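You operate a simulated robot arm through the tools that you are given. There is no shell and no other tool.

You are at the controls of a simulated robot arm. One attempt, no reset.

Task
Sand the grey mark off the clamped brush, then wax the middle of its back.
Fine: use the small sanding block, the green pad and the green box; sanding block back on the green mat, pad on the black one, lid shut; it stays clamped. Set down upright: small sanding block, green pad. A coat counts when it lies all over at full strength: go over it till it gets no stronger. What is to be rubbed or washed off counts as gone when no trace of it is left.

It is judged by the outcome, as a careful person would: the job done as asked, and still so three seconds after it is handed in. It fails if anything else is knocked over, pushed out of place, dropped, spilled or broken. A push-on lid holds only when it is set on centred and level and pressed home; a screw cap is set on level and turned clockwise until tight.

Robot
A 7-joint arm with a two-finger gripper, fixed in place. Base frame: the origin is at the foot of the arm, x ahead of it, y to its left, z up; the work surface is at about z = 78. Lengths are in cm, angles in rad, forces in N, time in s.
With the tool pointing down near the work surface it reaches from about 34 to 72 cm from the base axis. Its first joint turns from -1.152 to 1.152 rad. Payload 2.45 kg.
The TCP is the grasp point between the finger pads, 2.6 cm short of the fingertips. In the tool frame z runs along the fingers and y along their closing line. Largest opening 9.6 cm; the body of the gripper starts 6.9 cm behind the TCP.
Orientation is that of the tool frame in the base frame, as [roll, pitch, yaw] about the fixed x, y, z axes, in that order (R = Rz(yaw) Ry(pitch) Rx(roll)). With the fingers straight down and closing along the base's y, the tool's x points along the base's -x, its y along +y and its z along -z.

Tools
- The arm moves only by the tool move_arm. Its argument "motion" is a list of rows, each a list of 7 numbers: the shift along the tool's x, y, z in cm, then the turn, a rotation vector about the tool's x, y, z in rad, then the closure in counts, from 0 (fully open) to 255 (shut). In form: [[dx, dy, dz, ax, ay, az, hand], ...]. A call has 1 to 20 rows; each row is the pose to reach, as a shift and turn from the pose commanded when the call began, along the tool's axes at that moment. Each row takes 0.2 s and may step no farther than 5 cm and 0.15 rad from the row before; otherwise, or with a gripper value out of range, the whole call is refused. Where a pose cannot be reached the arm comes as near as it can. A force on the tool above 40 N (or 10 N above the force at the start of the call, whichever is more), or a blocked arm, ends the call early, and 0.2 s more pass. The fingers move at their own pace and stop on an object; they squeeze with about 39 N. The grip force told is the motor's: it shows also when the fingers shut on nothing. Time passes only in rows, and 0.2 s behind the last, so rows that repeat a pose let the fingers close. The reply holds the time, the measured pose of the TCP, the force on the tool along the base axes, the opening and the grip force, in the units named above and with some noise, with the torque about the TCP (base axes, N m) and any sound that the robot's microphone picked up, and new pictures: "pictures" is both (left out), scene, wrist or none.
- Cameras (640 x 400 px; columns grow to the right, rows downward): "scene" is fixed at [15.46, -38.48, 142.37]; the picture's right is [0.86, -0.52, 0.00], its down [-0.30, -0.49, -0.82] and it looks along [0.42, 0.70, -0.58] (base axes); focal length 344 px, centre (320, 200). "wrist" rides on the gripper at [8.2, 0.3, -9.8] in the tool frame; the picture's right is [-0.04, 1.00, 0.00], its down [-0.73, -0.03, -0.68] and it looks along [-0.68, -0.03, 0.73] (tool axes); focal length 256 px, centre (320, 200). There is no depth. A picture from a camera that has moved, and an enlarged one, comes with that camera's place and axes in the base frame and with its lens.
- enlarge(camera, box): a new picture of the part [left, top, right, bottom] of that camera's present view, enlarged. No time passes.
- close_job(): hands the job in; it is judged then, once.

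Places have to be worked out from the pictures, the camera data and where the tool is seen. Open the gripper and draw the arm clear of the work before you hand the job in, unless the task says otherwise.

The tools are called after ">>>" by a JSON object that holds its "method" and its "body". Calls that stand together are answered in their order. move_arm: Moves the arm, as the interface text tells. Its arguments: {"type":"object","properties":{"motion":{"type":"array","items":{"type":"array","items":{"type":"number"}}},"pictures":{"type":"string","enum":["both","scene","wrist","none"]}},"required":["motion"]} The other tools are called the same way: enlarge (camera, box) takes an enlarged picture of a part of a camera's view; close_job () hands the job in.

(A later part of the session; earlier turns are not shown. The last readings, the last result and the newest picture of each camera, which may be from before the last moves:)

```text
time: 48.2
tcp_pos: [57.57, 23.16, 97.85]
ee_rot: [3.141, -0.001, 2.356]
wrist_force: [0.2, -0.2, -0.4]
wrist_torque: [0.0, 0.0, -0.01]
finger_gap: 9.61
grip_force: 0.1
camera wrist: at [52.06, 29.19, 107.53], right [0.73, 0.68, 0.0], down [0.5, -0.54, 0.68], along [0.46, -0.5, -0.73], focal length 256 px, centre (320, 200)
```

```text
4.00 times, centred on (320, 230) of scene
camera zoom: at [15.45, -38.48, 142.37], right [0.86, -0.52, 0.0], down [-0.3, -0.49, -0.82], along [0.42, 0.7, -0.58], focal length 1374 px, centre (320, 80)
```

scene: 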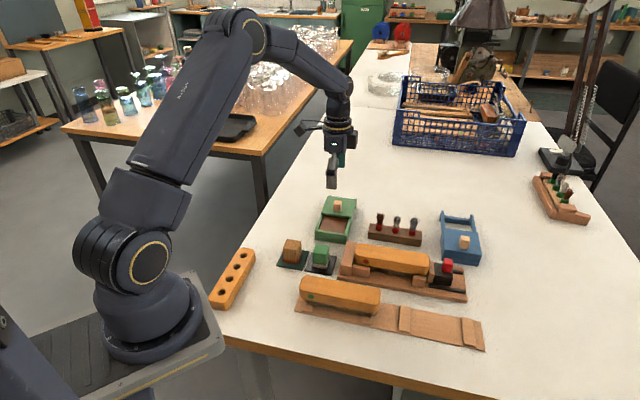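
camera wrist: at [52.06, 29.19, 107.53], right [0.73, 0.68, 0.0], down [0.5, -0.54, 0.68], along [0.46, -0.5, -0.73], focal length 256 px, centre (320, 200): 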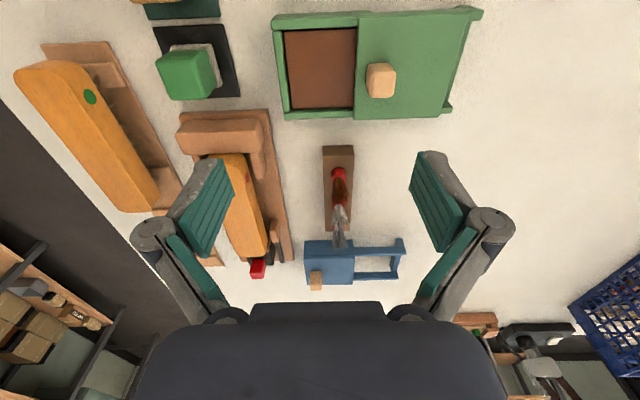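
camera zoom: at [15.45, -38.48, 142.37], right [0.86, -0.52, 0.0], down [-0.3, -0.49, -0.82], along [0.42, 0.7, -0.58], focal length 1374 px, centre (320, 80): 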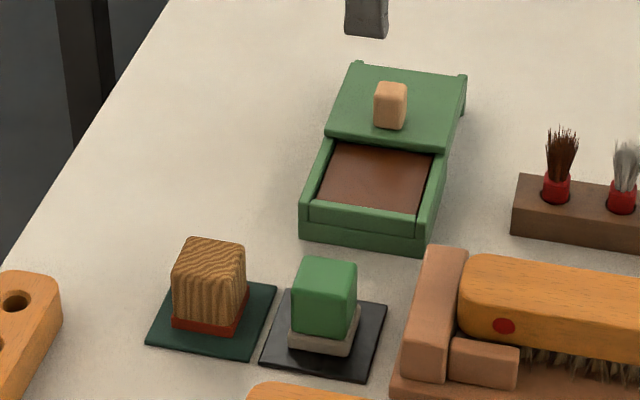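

The lid is fully back, leaving an opening of about 6.6 × 7.3 cm onto the wax, centred near p=24.1, q=57. Next I'll move above the green pad at about p=23.55, q=44.5 and check alignment.

>>> {"method": "move_arm", "body": {"motion": [[0.2, -4, 0, 0, 0, 0, 40], [0.5, -8.5, 0, 0, 0, 0, 95], [0.78, -12.5, 1, 0, 0, 0, 95], [0.78, -12.5, 5, 0, 0, 0, 95], [0.78, -12.5, 9, 0, 0, 0, 95], [0.78, -12.5, 9, 0, 0, 0, 95]]}}

>>> {"method": "enlarge", "body": {"camera": "wrist", "box": [220, 60, 420, 200]}}

>>> {"method": "enlarge", "body": {"camera": "scene", "box": [280, 220, 360, 280]}}

```text
time: 49.6
tcp_pos: [48.1, 15.15, 88.96]
ee_rot: [3.141, 0.0, 2.356]
wrist_force: [0.8, -0.3, 0.8]
wrist_torque: [0.0, 0.02, -0.01]
finger_gap: 6.02
grip_force: 0.1
camera wrist: at [42.54, 21.07, 98.7], right [0.73, 0.68, 0.0], down [0.5, -0.54, 0.68], along [0.46, -0.5, -0.73], focal length 256 px, centre (320, 200)
```

scene: 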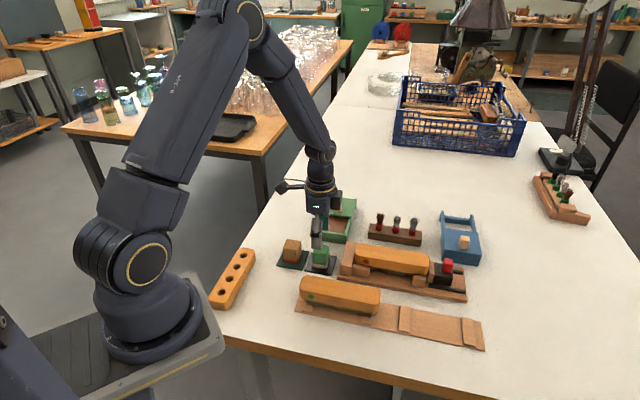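
wrist: 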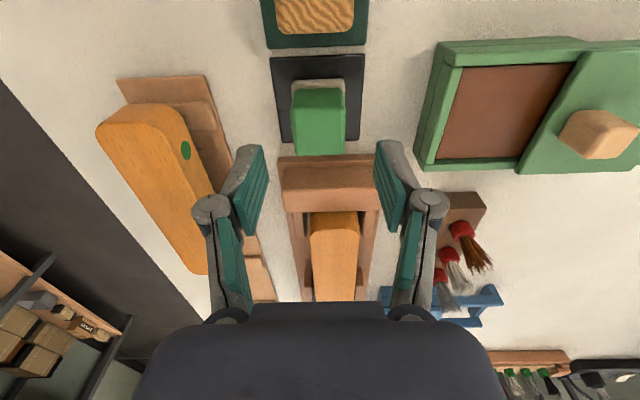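

```text
2.86 times, centred on (320, 130) of wrist
camera zoom: at [42.54, 21.07, 98.7], right [0.73, 0.68, 0.0], down [0.5, -0.54, 0.68], along [0.46, -0.5, -0.73], focal length 731 px, centre (320, 400)
```

zoom: 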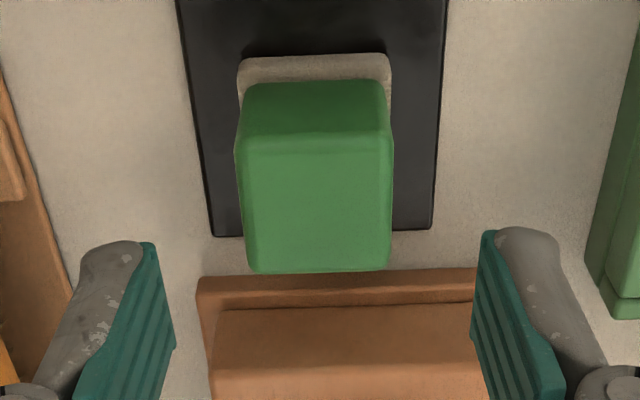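

```text
6.67 times, centred on (320, 250) of scene
camera zoom: at [15.46, -38.48, 142.37], right [0.86, -0.52, 0.0], down [-0.3, -0.49, -0.82], along [0.42, 0.7, -0.58], focal length 2290 px, centre (320, -133)
```

zoom: 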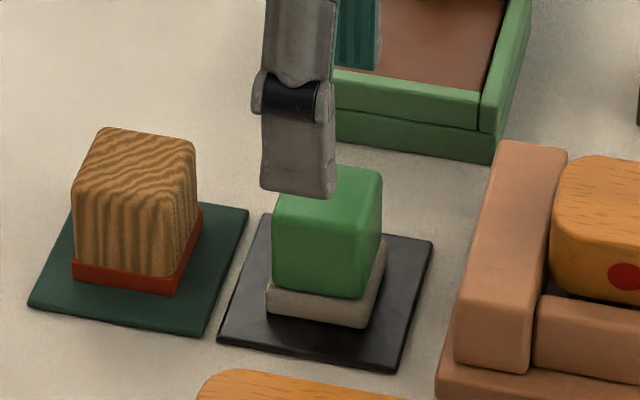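

The pad is about 0.13 cm to q− and 0.28 cm to p+ of the tool. I'll correct that, descend so the fingers hold only the green handle, and close.

>>> {"method": "move_arm", "body": {"motion": [[-0.28, -0.13, 2, 0, 0, 0, 95], [-0.28, -0.13, 4.5, 0, 0, 0, 95], [-0.28, -0.13, 6.2, 0, 0, 0, 95], [-0.28, -0.13, 6.2, 0, 0, 0, 130], [-0.28, -0.13, 6.2, 0, 0, 0, 190], [-0.28, -0.13, 6.2, 0, 0, 0, 255], [-0.28, -0.13, 6.2, 0, 0, 0, 255], [-0.28, -0.13, 6.2, 0, 0, 0, 255]]}}

>>> {"method": "enlarge", "body": {"camera": "scene", "box": [280, 220, 360, 280]}}

```text
time: 51.4
tcp_pos: [48.34, 14.72, 82.88]
ee_rot: [-3.141, 0.001, 2.356]
wrist_force: [0.4, 0.6, 0.7]
wrist_torque: [0.0, 0.0, -0.03]
finger_gap: 3.5
grip_force: 39.1
camera wrist: at [42.94, 20.75, 92.58], right [0.73, 0.68, 0.0], down [0.5, -0.54, 0.68], along [0.46, -0.5, -0.73], focal length 256 px, centre (320, 200)
```

scene: 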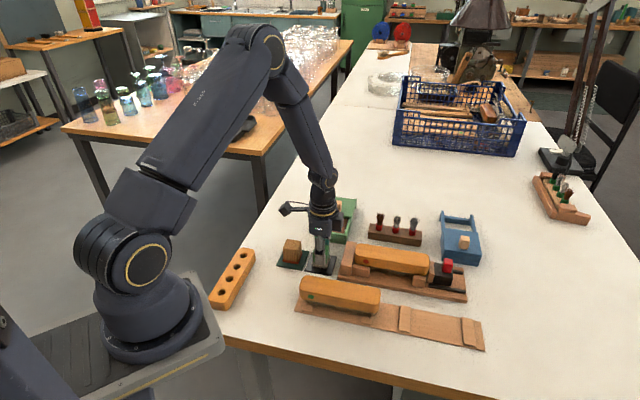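
wrist: 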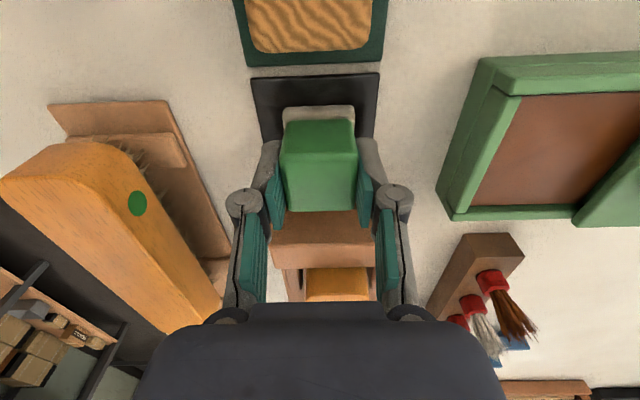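

```text
6.67 times, centred on (320, 250) of scene
camera zoom: at [15.46, -38.47, 142.37], right [0.86, -0.52, 0.0], down [-0.3, -0.49, -0.82], along [0.42, 0.7, -0.58], focal length 2290 px, centre (320, -133)
```

zoom: 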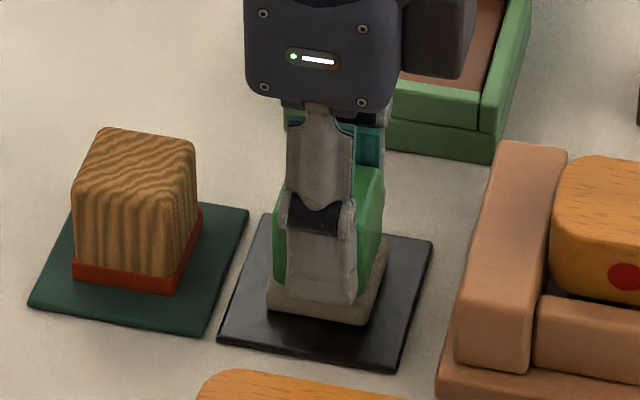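

The pad handle is gripped at 3.5 cm. I'll lift it, carry it over the open wax, and come to a few centimetres above it.

>>> {"method": "move_arm", "body": {"motion": [[0, 0, -1.5, 0, 0, 0, 255], [0, 0, -5.5, 0, 0, 0, 255], [0, 0, -10, 0, 0, 0, 255], [-0.2, 4, -11, 0, 0, 0, 255], [-0.4, 8.5, -11, 0, 0, 0, 255], [-0.45, 12.4, -11, 0, 0, 0, 255], [-0.45, 12.4, -8, 0, 0, 0, 255], [-0.45, 12.4, -6, 0, 0, 0, 255], [-0.45, 12.4, -6, 0, 0, 0, 255]]}}

>>> {"method": "enlarge", "body": {"camera": "wrist", "box": [200, 50, 460, 230]}}

>>> {"method": "enlarge", "body": {"camera": "scene", "box": [290, 180, 370, 250]}}

```text
time: 53.4
tcp_pos: [57.24, 23.36, 88.84]
ee_rot: [-3.141, -0.001, 2.357]
wrist_force: [0.2, 0.4, 0.6]
wrist_torque: [0.02, 0.04, -0.02]
finger_gap: 3.48
grip_force: 38.8
camera wrist: at [51.67, 29.36, 98.62], right [0.73, 0.68, 0.0], down [0.5, -0.54, 0.68], along [0.46, -0.5, -0.73], focal length 256 px, centre (320, 200)
```

scene: 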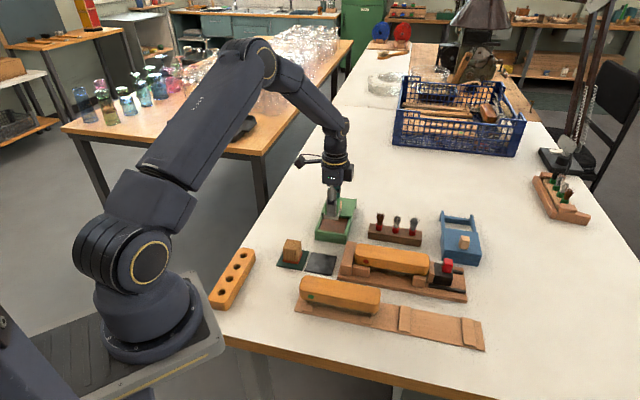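
wrist: 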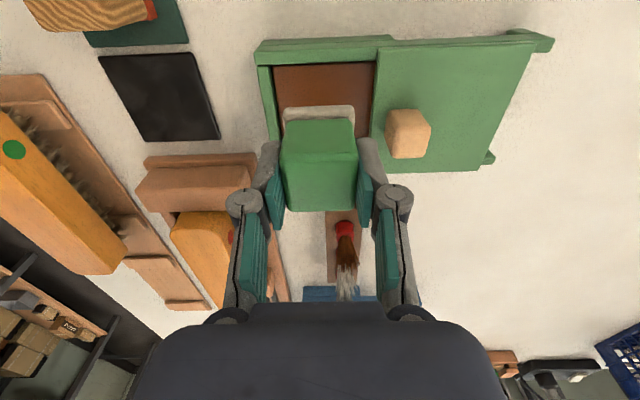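

```text
2.22 times, centred on (330, 140) of wrist
camera zoom: at [51.67, 29.36, 98.62], right [0.73, 0.68, 0.0], down [0.5, -0.54, 0.68], along [0.46, -0.5, -0.73], focal length 569 px, centre (298, 333)
```

zoom: 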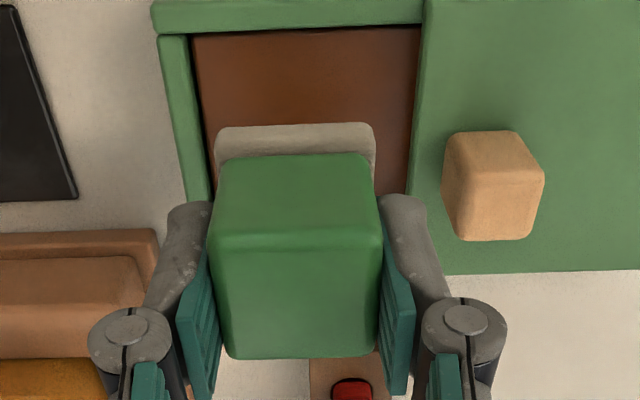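

```text
5.71 times, centred on (330, 215) of scene
camera zoom: at [15.46, -38.47, 142.37], right [0.86, -0.52, 0.0], down [-0.3, -0.49, -0.82], along [0.42, 0.7, -0.58], focal length 1963 px, centre (263, 114)
```

zoom: 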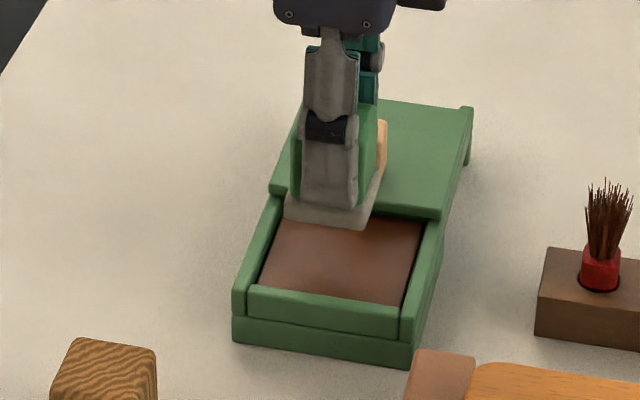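

The pad is centred over the wax opening. I'll lower it 2.8 cm, then creep down to feel the wax.

>>> {"method": "move_arm", "body": {"motion": [[-0.15, 0.1, 1.2, 0, 0, 0, 255], [-0.15, 0.1, 2.2, 0, 0, 0, 255], [-0.15, 0.1, 2.8, 0, 0, 0, 255], [-0.15, 0.1, 2.8, 0, 0, 0, 255]]}}

>>> {"method": "enlarge", "body": {"camera": "scene", "box": [290, 180, 370, 250]}}

>>> {"method": "enlarge", "body": {"camera": "wrist", "box": [200, 50, 460, 230]}}

```text
time: 54.4
tcp_pos: [57.4, 23.07, 86.03]
ee_rot: [-3.142, 0.001, 2.355]
wrist_force: [0.1, -0.4, 0.4]
wrist_torque: [0.03, 0.04, 0.01]
finger_gap: 3.46
grip_force: 39.2
camera wrist: at [51.97, 29.11, 95.85], right [0.73, 0.68, 0.0], down [0.5, -0.54, 0.68], along [0.46, -0.5, -0.73], focal length 256 px, centre (320, 200)
```

scene: 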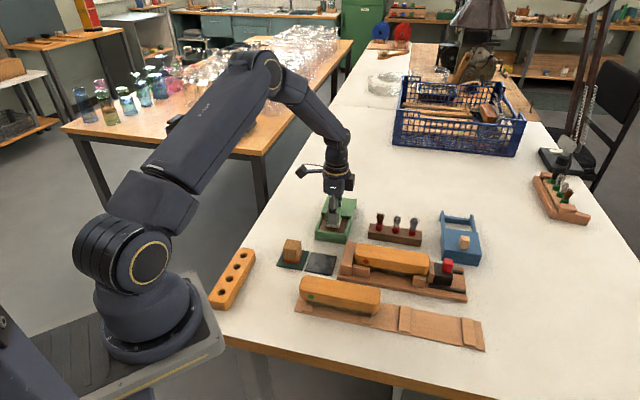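
wrist: 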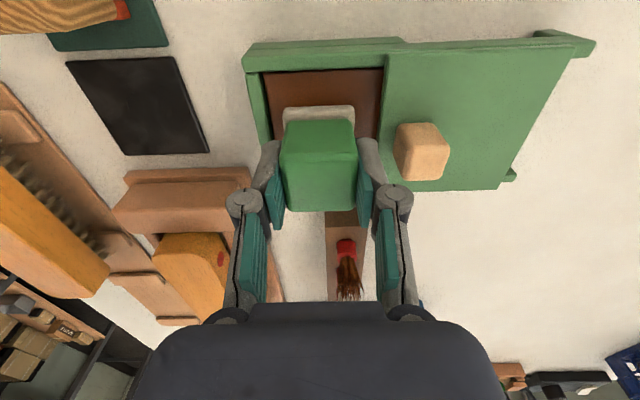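

```text
5.71 times, centred on (330, 215) of scene
camera zoom: at [15.46, -38.47, 142.37], right [0.86, -0.52, 0.0], down [-0.3, -0.49, -0.82], along [0.42, 0.7, -0.58], focal length 1963 px, centre (263, 114)
```

zoom: 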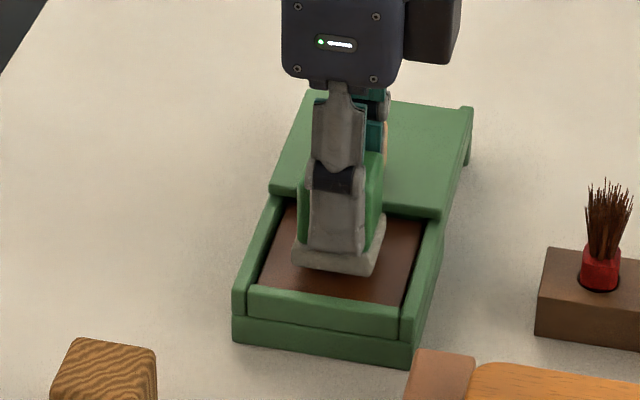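

```text
2.22 times, centred on (330, 140) of wrist
camera zoom: at [51.97, 29.11, 95.85], right [0.73, 0.68, 0.0], down [0.5, -0.54, 0.68], along [0.46, -0.5, -0.73], focal length 569 px, centre (298, 333)
```

zoom: 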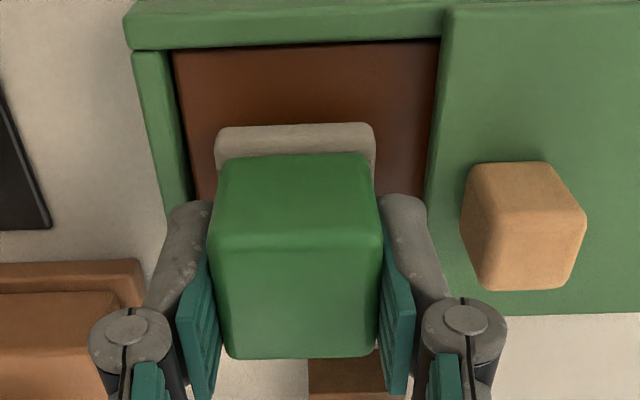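

The pad is just above the wax and inside the opening. I'll creep down in small steps.

>>> {"method": "move_arm", "body": {"motion": [[0, 0, 0.25, 0, 0, 0, 255], [0, 0, 0.5, 0, 0, 0, 255], [0, 0, 0.5, 0, 0, 0, 255]], "pictures": "none"}}

>>> {"method": "move_arm", "body": {"motion": [[0, 0, 0.12, 0, 0, 0, 255], [0, 0, 0.22, 0, 0, 0, 255], [0, 0, 0.22, 0, 0, 0, 255]], "pictures": "none"}}

```text
time: 55.2
tcp_pos: [57.58, 23.09, 85.67]
ee_rot: [3.141, -0.002, 2.357]
wrist_force: [0.0, 0.5, 0.1]
wrist_torque: [0.03, -0.01, 0.0]
finger_gap: 3.47
grip_force: 38.8
```

```text
time: 56.0
tcp_pos: [57.64, 23.1, 85.4]
ee_rot: [-3.141, 0.001, 2.356]
wrist_force: [-0.3, -1.1, 4.1]
wrist_torque: [-0.02, 0.07, 0.01]
finger_gap: 3.48
grip_force: 38.9
```

Contact with the wax is starting at 4 N. I'll press slightly more and rub gently within the opening to load the pad.

>>> {"method": "move_arm", "body": {"motion": [[0, 0, 0.08, 0, 0, 0, 255], [0.4, 0.2, 0.1, 0, 0, 0, 255], [0.8, 0.3, 0.1, 0, 0, 0, 255], [0.8, -0.1, 0.1, 0, 0, 0, 255], [0.4, -0.4, 0.1, 0, 0, 0, 255], [0, -0.4, 0.1, 0, 0, 0, 255], [-0.4, -0.2, 0.1, 0, 0, 0, 255], [-0.4, 0.2, 0.1, 0, 0, 0, 255], [0, 0.3, 0.1, 0, 0, 0, 255], [0.5, 0, 0.1, 0, 0, 0, 255], [0.2, 0, 0.1, 0, 0, 0, 255]]}}

>>> {"method": "enlarge", "body": {"camera": "scene", "box": [290, 180, 370, 250]}}

```text
time: 58.4
tcp_pos: [57.31, 23.38, 85.31]
ee_rot: [3.137, 0.0, 2.358]
wrist_force: [2.0, 6.6, 16.2]
wrist_torque: [0.13, -0.07, 0.03]
finger_gap: 3.48
grip_force: 39.0
camera wrist: at [51.82, 29.44, 95.06], right [0.73, 0.68, 0.0], down [0.5, -0.54, 0.68], along [0.46, -0.5, -0.74], focal length 256 px, centre (320, 200)
```

scene: 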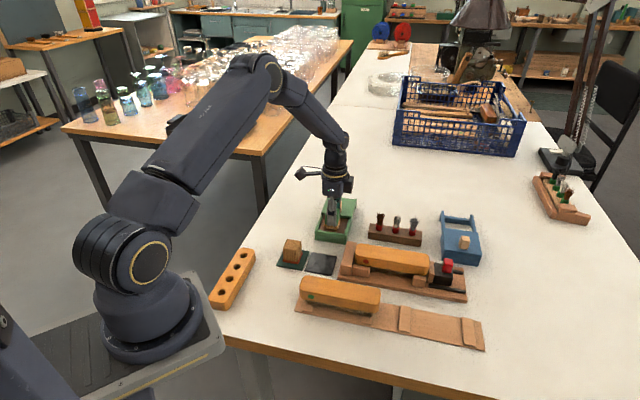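
wrist: 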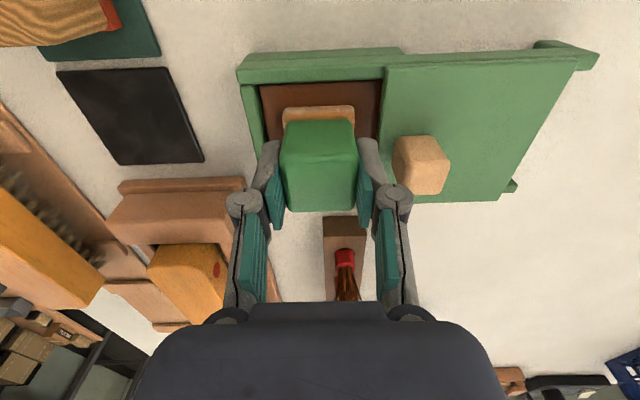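

```text
5.71 times, centred on (330, 215) of scene
camera zoom: at [15.43, -38.47, 142.38], right [0.86, -0.52, 0.0], down [-0.3, -0.49, -0.82], along [0.42, 0.7, -0.58], focal length 1963 px, centre (263, 114)
```

zoom: 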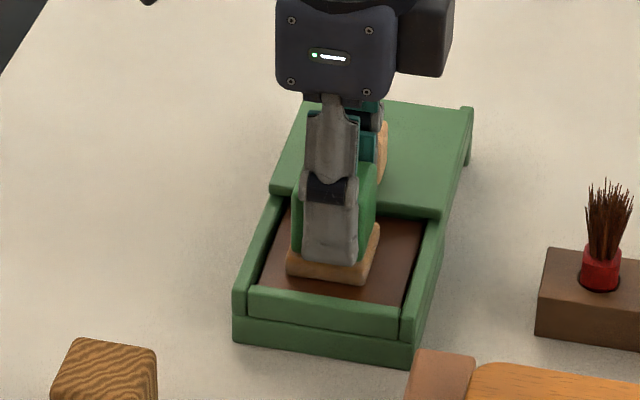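

The pad has turned orange-brown, so it is loaded. I'll lift it out, carry it high across, and bring it above the middle of the clamped brush.

>>> {"method": "move_arm", "body": {"motion": [[0, 0, -1.5, 0, 0, 0, 255], [0, 0, -6, 0, 0, 0, 255], [0, 0, -10.5, 0, 0, 0, 255], [0, -3.5, -11.6, 0, 0, 0, 255], [-2.5, -7, -11.6, 0, 0, 0, 255], [-6, -10, -11.6, 0, 0, 0, 255], [-10.5, -11.47, -11.6, 0, 0, 0, 255], [-15, -11.47, -11.6, 0, 0, 0, 255], [-16.2, -11.47, -9, 0, 0, 0, 255], [-16.2, -11.47, -5.6, 0, 0, 0, 255], [-16.2, -11.47, -5.6, 0, 0, 0, 255]]}}

>>> {"method": "enlarge", "body": {"camera": "wrist", "box": [220, 0, 420, 130]}}

>>> {"method": "enlarge", "body": {"camera": "scene", "box": [340, 215, 460, 300]}}

```text
time: 60.8
tcp_pos: [60.81, 3.63, 90.87]
ee_rot: [-3.141, -0.001, 2.356]
wrist_force: [-0.2, 0.2, -0.5]
wrist_torque: [0.01, 0.0, 0.0]
finger_gap: 3.51
grip_force: 39.1
camera wrist: at [55.34, 9.72, 100.54], right [0.73, 0.68, 0.0], down [0.5, -0.54, 0.68], along [0.46, -0.5, -0.73], focal length 256 px, centre (320, 200)
```

scene: 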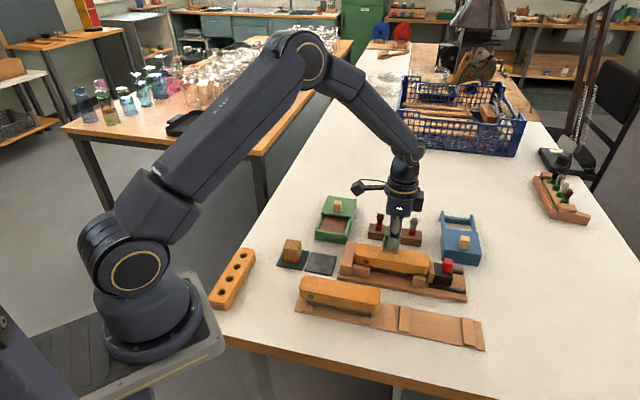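
wrist: 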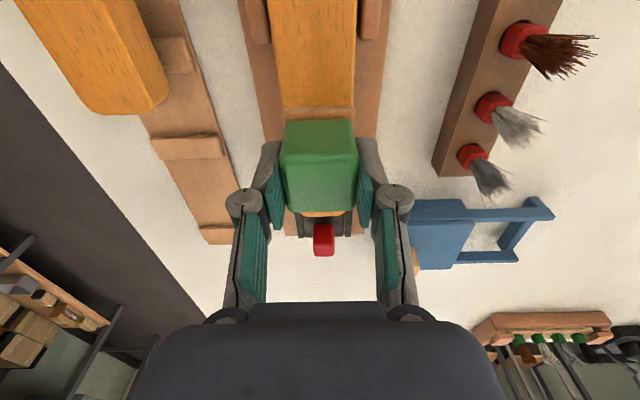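

```text
3.08 times, centred on (320, 65) of wrist
camera zoom: at [55.34, 9.72, 100.54], right [0.73, 0.68, 0.0], down [0.5, -0.54, 0.68], along [0.46, -0.5, -0.73], focal length 788 px, centre (320, 615)
```

zoom: 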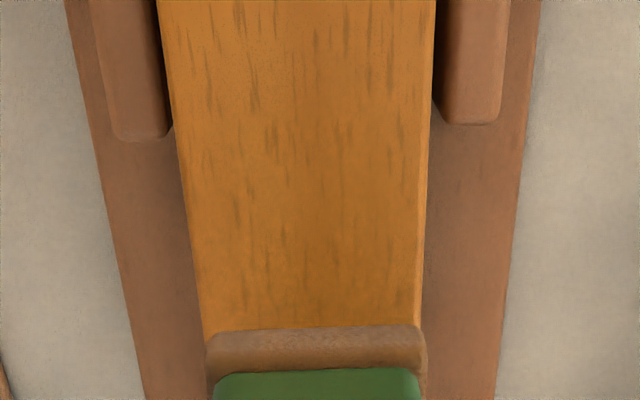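

```text
4.71 times, centred on (400, 258) of scene
camera zoom: at [15.46, -38.48, 142.37], right [0.86, -0.52, 0.0], down [-0.3, -0.49, -0.82], along [0.42, 0.7, -0.58], focal length 1616 px, centre (-56, -71)
```

zoom: 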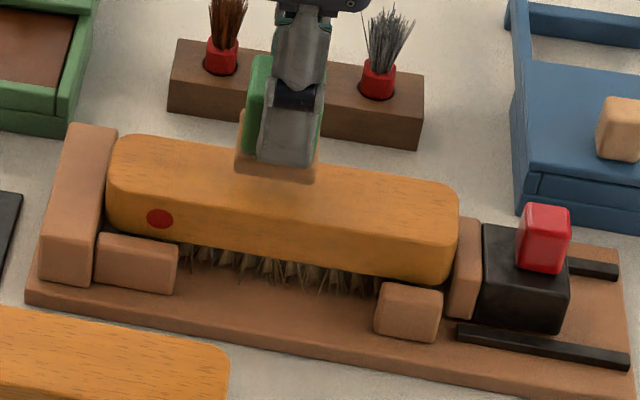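

The pad is above the brush, about 0.1 cm too far to q+. I'll correct that and creep down to contact.

>>> {"method": "move_arm", "body": {"motion": [[0, -0.1, 0.6, 0, 0, 0, 255], [0, -0.1, 1.2, 0, 0, 0, 255], [0, -0.1, 1.4, 0, 0, 0, 255], [0, -0.1, 1.4, 0, 0, 0, 255]], "pictures": "none"}}

>>> {"method": "move_arm", "body": {"motion": [[0, 0, 0.15, 0, 0, 0, 255], [0, 0, 0.3, 0, 0, 0, 255], [0, 0, 0.3, 0, 0, 0, 255]], "pictures": "none"}}

```text
time: 61.8
tcp_pos: [60.78, 3.56, 89.42]
ee_rot: [3.141, 0.0, 2.358]
wrist_force: [-0.7, 0.3, -0.7]
wrist_torque: [-0.01, -0.02, 0.0]
finger_gap: 3.49
grip_force: 39.0
```

```text
time: 62.6
tcp_pos: [60.75, 3.63, 88.98]
ee_rot: [3.141, 0.0, 2.356]
wrist_force: [-0.3, 0.6, -0.3]
wrist_torque: [0.03, -0.02, -0.01]
finger_gap: 3.49
grip_force: 38.9
```

No contact yet at 88.98, so I'll keep creeping.

>>> {"method": "move_arm", "body": {"motion": [[0, 0, 0.12, 0, 0, 0, 255], [0, 0, 0.22, 0, 0, 0, 255], [0, 0, 0.22, 0, 0, 0, 255]], "pictures": "none"}}

```text
time: 63.4
tcp_pos: [60.62, 3.69, 88.94]
ee_rot: [3.141, 0.003, 2.356]
wrist_force: [-1.8, -1.7, 10.1]
wrist_torque: [-0.05, 0.1, 0.0]
finger_gap: 3.49
grip_force: 38.3
```

Contact at 10 N. I'll make the first waxing strokes along the middle, then look at the result.

>>> {"method": "move_arm", "body": {"motion": [[-0.9, 0, 0, 0, 0, 0, 255], [-1.8, 0, 0, 0, 0, 0, 255], [-2.7, 0.1, 0, 0, 0, 0, 255], [-1.8, 0.3, 0, 0, 0, 0, 255], [-0.9, 0.3, 0, 0, 0, 0, 255], [0, 0.3, 0, 0, 0, 0, 255], [0.9, 0.3, 0, 0, 0, 0, 255], [1.8, 0.3, 0, 0, 0, 0, 255], [2.6, 0.2, 0, 0, 0, 0, 255], [2.6, -0.2, 0, 0, 0, 0, 255], [1.8, -0.3, 0, 0, 0, 0, 255], [0.9, -0.3, 0, 0, 0, 0, 255], [0, -0.3, 0, 0, 0, 0, 255], [-0.9, -0.3, 0, 0, 0, 0, 255], [-1.8, -0.3, 0, 0, 0, 0, 255], [-2.7, -0.2, 0, 0, 0, 0, 255], [-1.8, 0, 0, 0, 0, 0, 255], [-0.9, 0, 0, 0, 0, 0, 255], [0, 0, 0, 0, 0, 0, 255]]}}

>>> {"method": "enlarge", "body": {"camera": "scene", "box": [340, 225, 460, 300]}}

>>> {"method": "enlarge", "body": {"camera": "wrist", "box": [220, 0, 420, 125]}}

```text
time: 67.4
tcp_pos: [60.58, 3.73, 88.97]
ee_rot: [3.14, -0.001, 2.357]
wrist_force: [1.5, -1.3, 3.1]
wrist_torque: [-0.04, -0.07, -0.01]
finger_gap: 3.5
grip_force: 39.4
camera wrist: at [55.12, 9.67, 98.64], right [0.74, 0.68, 0.0], down [0.5, -0.54, 0.68], along [0.46, -0.5, -0.73], focal length 256 px, centre (320, 200)
```

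scene: 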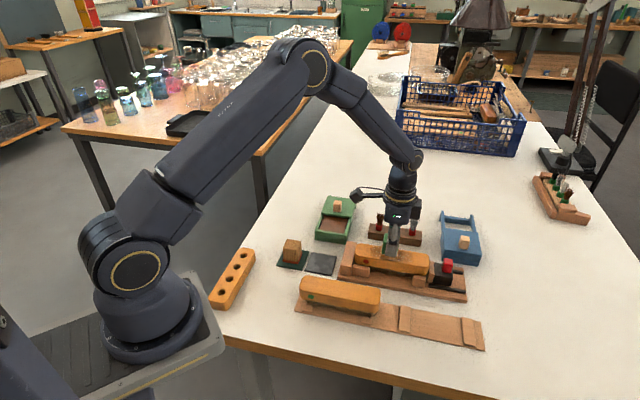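
wrist: 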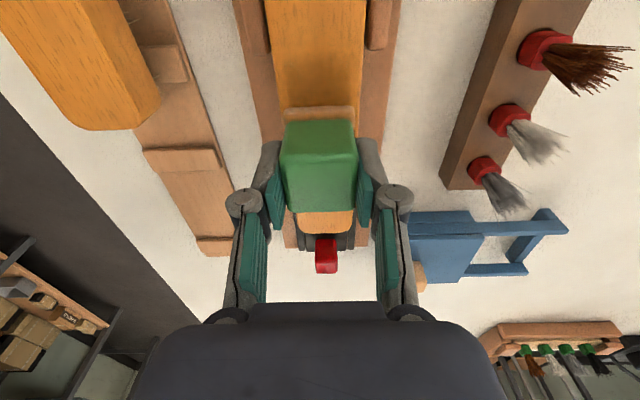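

```text
5.33 times, centred on (400, 262) of scene
camera zoom: at [15.45, -38.48, 142.37], right [0.86, -0.52, 0.0], down [-0.3, -0.49, -0.82], along [0.42, 0.7, -0.58], focal length 1832 px, centre (-107, -133)
```

zoom: 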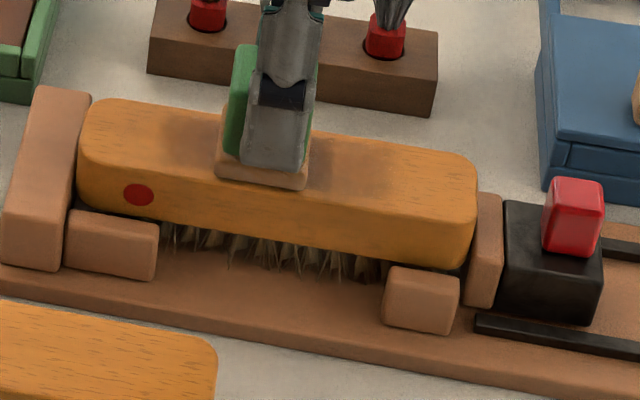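

```text
3.20 times, centred on (320, 62) of wrist
camera zoom: at [55.12, 9.67, 98.64], right [0.74, 0.68, 0.0], down [0.5, -0.54, 0.68], along [0.46, -0.5, -0.73], focal length 819 px, centre (320, 640)
```

zoom: 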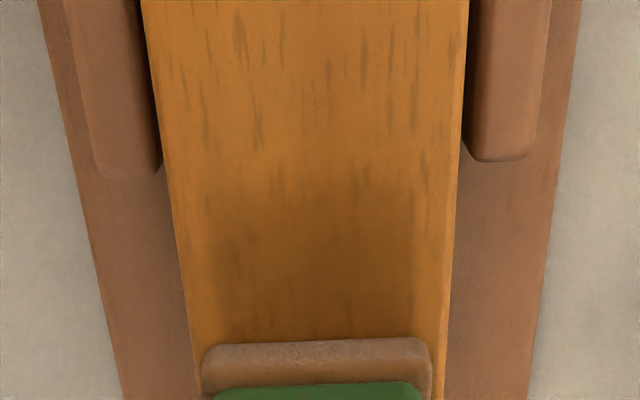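

A darker coat is developing, with thin uncoated strips along both long edges, wider on q+. I'll press a touch more and widen the strokes sideways.

>>> {"method": "move_arm", "body": {"motion": [[-0.9, 0.3, 0.05, 0, 0, 0, 255], [-1.9, 0.55, 0.05, 0, 0, 0, 255], [-2.8, 0.6, 0.05, 0, 0, 0, 255], [-1.8, 0.6, 0.05, 0, 0, 0, 255], [-0.8, 0.6, 0.05, 0, 0, 0, 255], [0.2, 0.6, 0.05, 0, 0, 0, 255], [1.2, 0.6, 0.05, 0, 0, 0, 255], [2.0, 0.6, 0.05, 0, 0, 0, 255], [2.7, 0.5, 0.05, 0, 0, 0, 255], [2.7, 0, 0.05, 0, 0, 0, 255], [2.7, -0.45, 0.05, 0, 0, 0, 255], [1.8, -0.5, 0.05, 0, 0, 0, 255], [0.8, -0.5, 0.05, 0, 0, 0, 255], [-0.2, -0.5, 0.05, 0, 0, 0, 255], [-1.2, -0.5, 0.05, 0, 0, 0, 255], [-2.1, -0.5, 0.05, 0, 0, 0, 255], [-2.8, -0.4, 0.05, 0, 0, 0, 255], [-1.8, 0, 0.05, 0, 0, 0, 255], [-0.9, 0, 0.05, 0, 0, 0, 255], [0, 0, 0.05, 0, 0, 0, 255]]}}

>>> {"method": "enlarge", "body": {"camera": "scene", "box": [340, 225, 460, 300]}}

>>> {"method": "enlarge", "body": {"camera": "wrist", "box": [220, 0, 420, 125]}}

```text
time: 71.6
tcp_pos: [60.46, 3.59, 88.9]
ee_rot: [-3.141, -0.002, 2.357]
wrist_force: [0.9, -0.3, 2.7]
wrist_torque: [-0.07, -0.06, 0.0]
finger_gap: 3.49
grip_force: 38.9
camera wrist: at [55.13, 9.69, 98.61], right [0.73, 0.68, 0.0], down [0.5, -0.54, 0.68], along [0.46, -0.5, -0.74], focal length 256 px, centre (320, 200)
```

scene: 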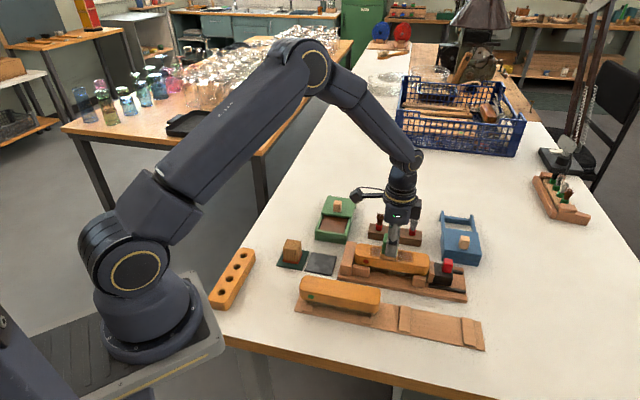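
wrist: 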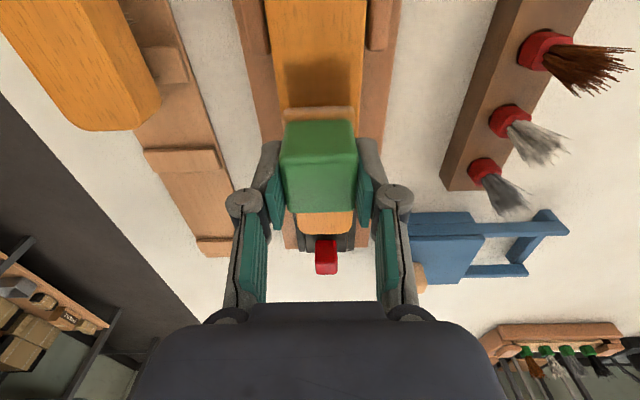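

```text
5.33 times, centred on (400, 262) of scene
camera zoom: at [15.45, -38.48, 142.37], right [0.86, -0.52, 0.0], down [-0.3, -0.49, -0.82], along [0.42, 0.7, -0.58], focal length 1832 px, centre (-107, -133)
```

zoom: 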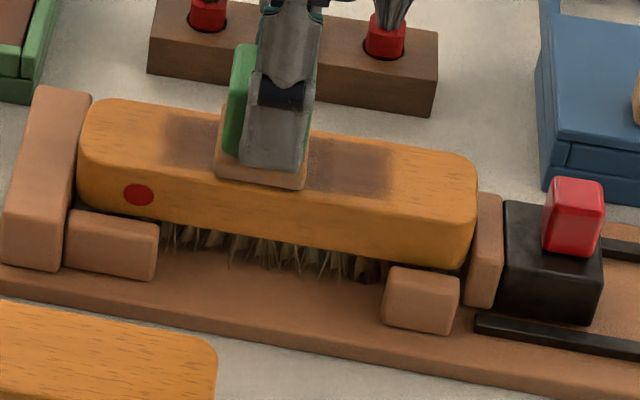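

```text
3.20 times, centred on (320, 62) of wrist
camera zoom: at [55.13, 9.69, 98.61], right [0.73, 0.68, 0.0], down [0.5, -0.54, 0.68], along [0.46, -0.5, -0.74], focal length 819 px, centre (320, 640)
```

zoom: 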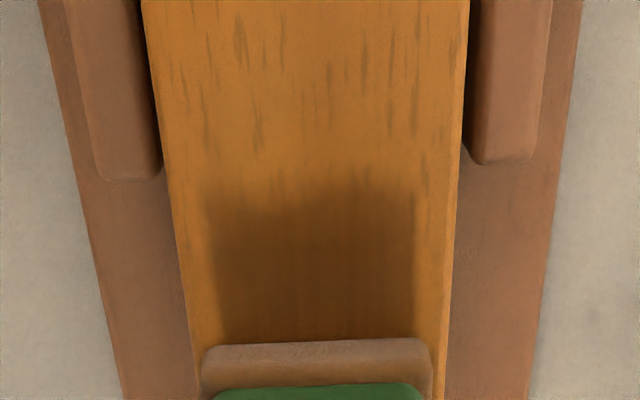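

The coat is building and bounded by the brush's rounded edges. I'll make another full set of strokes with slightly more pressure and compare its strength.

>>> {"method": "move_arm", "body": {"motion": [[-0.9, 0.3, 0.05, 0, 0, 0, 255], [-1.9, 0.5, 0.05, 0, 0, 0, 255], [-2.8, 0.5, 0.05, 0, 0, 0, 255], [-1.8, 0.5, 0.05, 0, 0, 0, 255], [-0.8, 0.5, 0.05, 0, 0, 0, 255], [0.2, 0.5, 0.05, 0, 0, 0, 255], [1.2, 0.5, 0.05, 0, 0, 0, 255], [2.0, 0.5, 0.05, 0, 0, 0, 255], [2.7, 0.4, 0.05, 0, 0, 0, 255], [2.7, 0, 0.05, 0, 0, 0, 255], [2.7, -0.45, 0.05, 0, 0, 0, 255], [1.8, -0.5, 0.05, 0, 0, 0, 255], [0.8, -0.5, 0.05, 0, 0, 0, 255], [-0.2, -0.5, 0.05, 0, 0, 0, 255], [-1.2, -0.5, 0.05, 0, 0, 0, 255], [-2.1, -0.5, 0.05, 0, 0, 0, 255], [-2.8, -0.4, 0.05, 0, 0, 0, 255], [-1.8, 0, 0.05, 0, 0, 0, 255], [-0.9, 0, 0.05, 0, 0, 0, 255], [0, 0, 0.05, 0, 0, 0, 255]], "pictures": "none"}}

>>> {"method": "enlarge", "body": {"camera": "scene", "box": [340, 225, 460, 300]}}

>>> {"method": "enlarge", "body": {"camera": "wrist", "box": [220, 0, 420, 125]}}

```text
time: 75.8
tcp_pos: [60.79, 3.73, 88.83]
ee_rot: [3.14, 0.004, 2.354]
wrist_force: [4.4, -5.5, 18.8]
wrist_torque: [-0.37, -0.26, -0.01]
finger_gap: 3.48
grip_force: 38.8
```

```text
5.33 times, centred on (400, 262) of scene
camera zoom: at [15.43, -38.49, 142.37], right [0.86, -0.52, 0.0], down [-0.3, -0.49, -0.82], along [0.42, 0.7, -0.58], focal length 1832 px, centre (-107, -133)
```

zoom: 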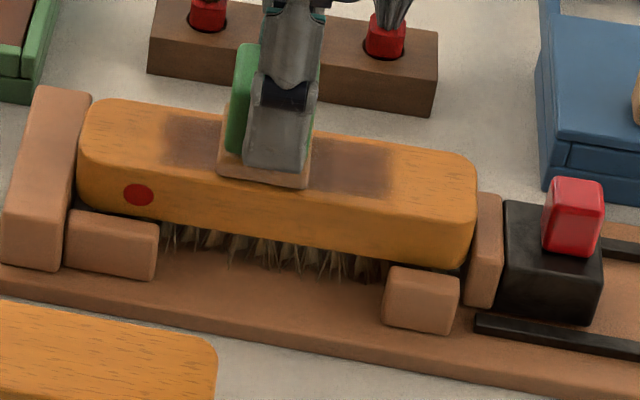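

```text
3.20 times, centred on (320, 62) of wrist
camera zoom: at [55.24, 9.69, 98.47], right [0.74, 0.68, 0.0], down [0.5, -0.54, 0.68], along [0.46, -0.5, -0.73], focal length 819 px, centre (320, 640)
```

zoom: 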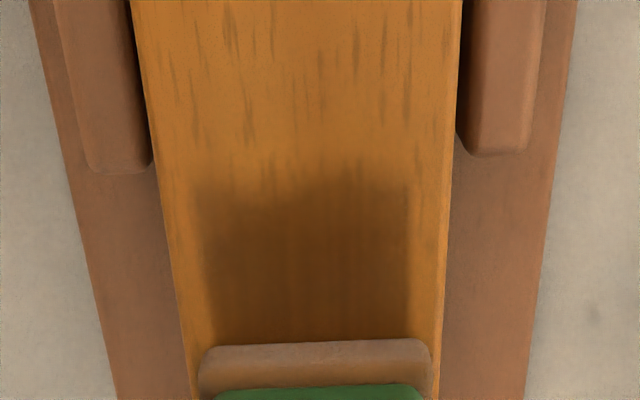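

I'll lift off and view the whole coated area from both cameras.

>>> {"method": "move_arm", "body": {"motion": [[0, 0, -1, 0, 0, 0, 255], [-1, 0, -4.5, 0, 0, 0, 255], [-4, 0, -8, 0, 0, 0, 255], [-5, 0, -9, 0, 0, 0, 255], [-5, 0, -9, 0, 0, 0, 255]]}}

>>> {"method": "enlarge", "body": {"camera": "scene", "box": [350, 230, 440, 290]}}

>>> {"method": "enlarge", "body": {"camera": "wrist", "box": [240, 0, 400, 120]}}

```text
time: 77.0
tcp_pos: [64.02, -0.13, 97.89]
ee_rot: [3.14, 0.001, 2.355]
wrist_force: [0.1, -1.2, -0.9]
wrist_torque: [-0.02, 0.03, 0.05]
finger_gap: 3.48
grip_force: 38.8
camera wrist: at [58.61, 6.0, 107.54], right [0.73, 0.68, 0.0], down [0.5, -0.54, 0.68], along [0.46, -0.5, -0.73], focal length 256 px, centre (320, 200)
```

scene: 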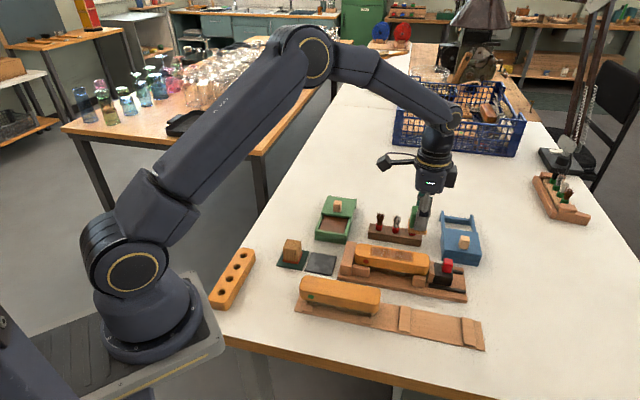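
wrist: 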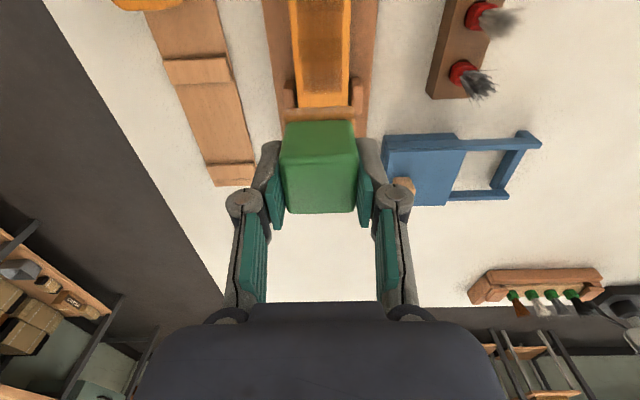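

```text
6.67 times, centred on (395, 260) of scene
camera zoom: at [15.46, -38.48, 142.37], right [0.86, -0.52, 0.0], down [-0.3, -0.49, -0.82], along [0.42, 0.7, -0.58], focal length 2290 px, centre (-180, -200)
```

zoom: 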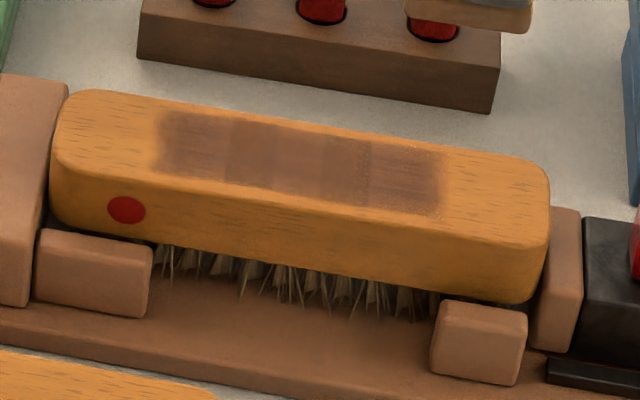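

```text
3.33 times, centred on (320, 60) of wrist
camera zoom: at [58.61, 6.0, 107.54], right [0.73, 0.68, 0.0], down [0.5, -0.54, 0.68], along [0.46, -0.5, -0.73], focal length 853 px, centre (320, 667)
```

zoom: 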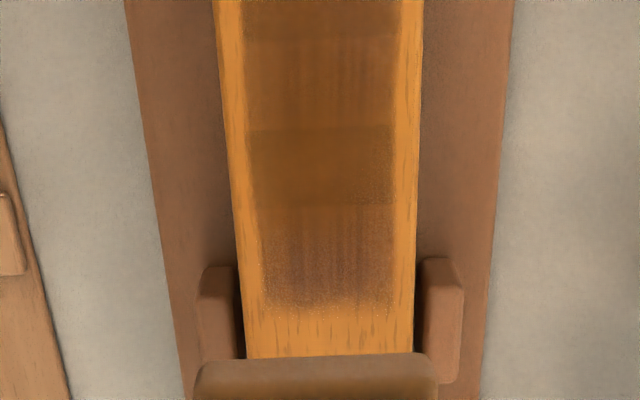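

The coat lies evenly bounded but shows slightly different strengths in bands along the brush, so it isn't uniformly full yet. I'll reload the pad in the wax along the same proven path.

>>> {"method": "move_arm", "body": {"motion": [[4.7, 0, 0, 0, 0, 0, 255], [9.4, 0, 0, 0, 0, 0, 255], [14.1, 0.5, 0, 0, 0, 0, 255], [17.5, 3.5, 0, 0, 0, 0, 255], [20, 7.5, 0, 0, 0, 0, 255], [21.1, 11.57, 0, 0, 0, 0, 255], [21.1, 11.57, 4, 0, 0, 0, 255], [21.1, 11.57, 8.5, 0, 0, 0, 255], [21.1, 11.57, 9.5, 0, 0, 0, 255], [21.1, 11.57, 9.5, 0, 0, 0, 255]]}}

>>> {"method": "enlarge", "body": {"camera": "wrist", "box": [200, 50, 460, 230]}}

```text
time: 79.2
tcp_pos: [57.66, 23.34, 88.22]
ee_rot: [-3.141, -0.001, 2.358]
wrist_force: [0.8, -0.8, -0.4]
wrist_torque: [-0.02, -0.02, -0.02]
finger_gap: 3.46
grip_force: 38.5
camera wrist: at [52.09, 29.27, 97.97], right [0.73, 0.68, 0.0], down [0.5, -0.54, 0.68], along [0.46, -0.5, -0.73], focal length 256 px, centre (320, 200)
```

scene: 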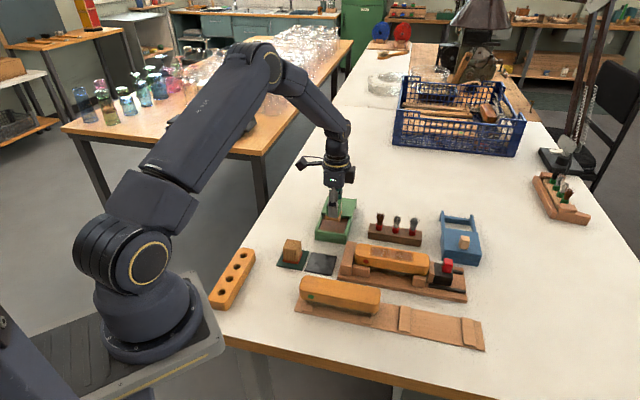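
wrist: 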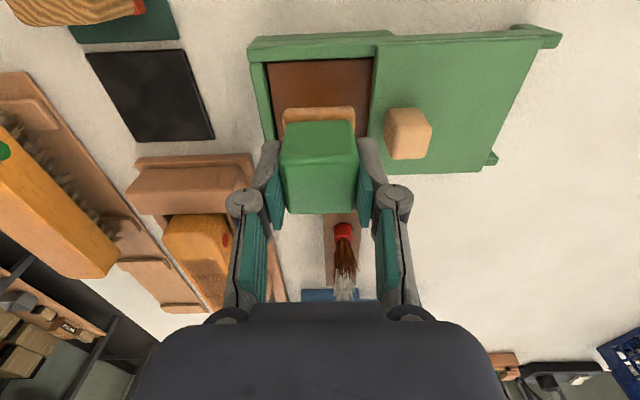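

```text
2.22 times, centred on (330, 140) of wrist
camera zoom: at [52.09, 29.27, 97.97], right [0.73, 0.68, 0.0], down [0.5, -0.54, 0.68], along [0.46, -0.5, -0.73], focal length 569 px, centre (298, 333)
```

zoom: 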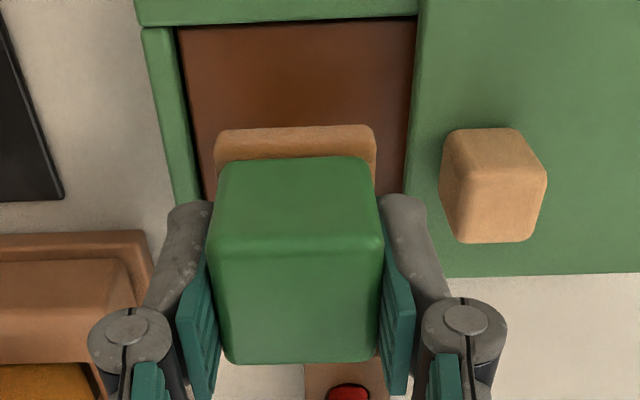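

The pad is lined up over the wax again. I'll lower it to the earlier contact depth and rub to reload.

>>> {"method": "move_arm", "body": {"motion": [[0, 0, 1.2, 0, 0, 0, 255], [0, 0, 2.2, 0, 0, 0, 255], [0, 0, 2.7, 0, 0, 0, 255], [0, 0, 2.95, 0, 0, 0, 255], [0.3, 0.2, 3.05, 0, 0, 0, 255], [0.7, 0.3, 3.08, 0, 0, 0, 255], [0.7, -0.1, 3.08, 0, 0, 0, 255], [0.3, -0.4, 3.08, 0, 0, 0, 255], [0, -0.4, 3.08, 0, 0, 0, 255], [-0.4, -0.2, 3.08, 0, 0, 0, 255], [-0.4, 0.2, 3.08, 0, 0, 0, 255], [0, 0.3, 3.08, 0, 0, 0, 255], [0.5, 0, 3.08, 0, 0, 0, 255], [0, 0, 3.08, 0, 0, 0, 255]], "pictures": "none"}}

>>> {"method": "enlarge", "body": {"camera": "wrist", "box": [200, 50, 460, 230]}}

```text
time: 82.2
tcp_pos: [57.52, 23.19, 85.11]
ee_rot: [-3.141, 0.001, 2.356]
wrist_force: [-0.6, 0.5, 0.2]
wrist_torque: [0.0, 0.0, -0.02]
finger_gap: 3.48
grip_force: 39.1
```

```text
2.22 times, centred on (330, 140) of wrist
camera zoom: at [52.03, 29.2, 94.98], right [0.73, 0.68, 0.0], down [0.5, -0.54, 0.68], along [0.46, -0.5, -0.73], focal length 569 px, centre (298, 333)
```

zoom: 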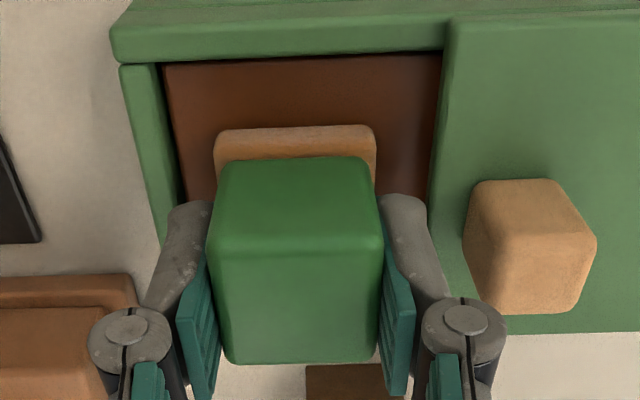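

No force this time, so the pad has slipped slightly upward in the grip, as the sanding block did. I'll creep lower to touch the wax.

>>> {"method": "move_arm", "body": {"motion": [[0, 0, 0.08, 0, 0, 0, 255], [0, 0, 0.15, 0, 0, 0, 255], [0, 0, 0.15, 0, 0, 0, 255]], "pictures": "none"}}

```text
time: 83.0
tcp_pos: [57.52, 23.31, 85.17]
ee_rot: [3.141, -0.001, 2.358]
wrist_force: [1.3, 1.6, 9.2]
wrist_torque: [-0.08, -0.12, 0.03]
finger_gap: 3.46
grip_force: 39.4
```

Contact now at 9 N. I'll rub to load the pad.

>>> {"method": "move_arm", "body": {"motion": [[0.3, 0.2, 0.02, 0, 0, 0, 255], [0.7, 0.3, 0.02, 0, 0, 0, 255], [0.7, -0.1, 0.02, 0, 0, 0, 255], [0.3, -0.4, 0.02, 0, 0, 0, 255], [0, -0.4, 0.02, 0, 0, 0, 255], [-0.4, -0.2, 0.02, 0, 0, 0, 255], [-0.4, 0.2, 0.02, 0, 0, 0, 255], [0, 0.3, 0.02, 0, 0, 0, 255], [0.5, 0, 0.02, 0, 0, 0, 255], [0, 0, 0.02, 0, 0, 0, 255]], "pictures": "none"}}

>>> {"method": "enlarge", "body": {"camera": "wrist", "box": [200, 50, 460, 230]}}

```text
time: 85.2
tcp_pos: [57.21, 23.3, 85.05]
ee_rot: [-3.139, -0.002, 2.358]
wrist_force: [-1.8, 3.1, 8.2]
wrist_torque: [0.05, -0.05, -0.02]
finger_gap: 3.49
grip_force: 39.5
```

```text
2.22 times, centred on (330, 140) of wrist
camera zoom: at [51.78, 29.21, 94.78], right [0.73, 0.68, 0.0], down [0.5, -0.54, 0.68], along [0.46, -0.5, -0.74], focal length 569 px, centre (298, 333)
```

zoom: 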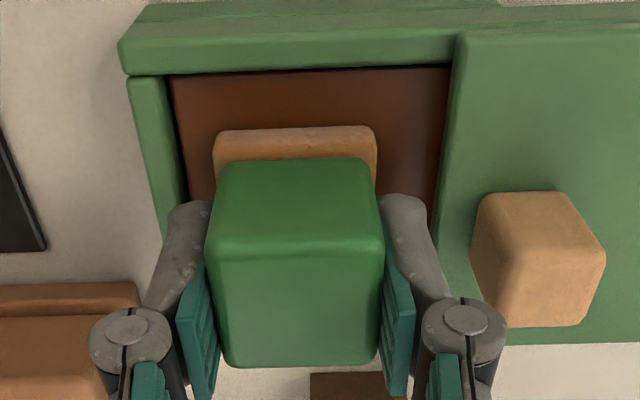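

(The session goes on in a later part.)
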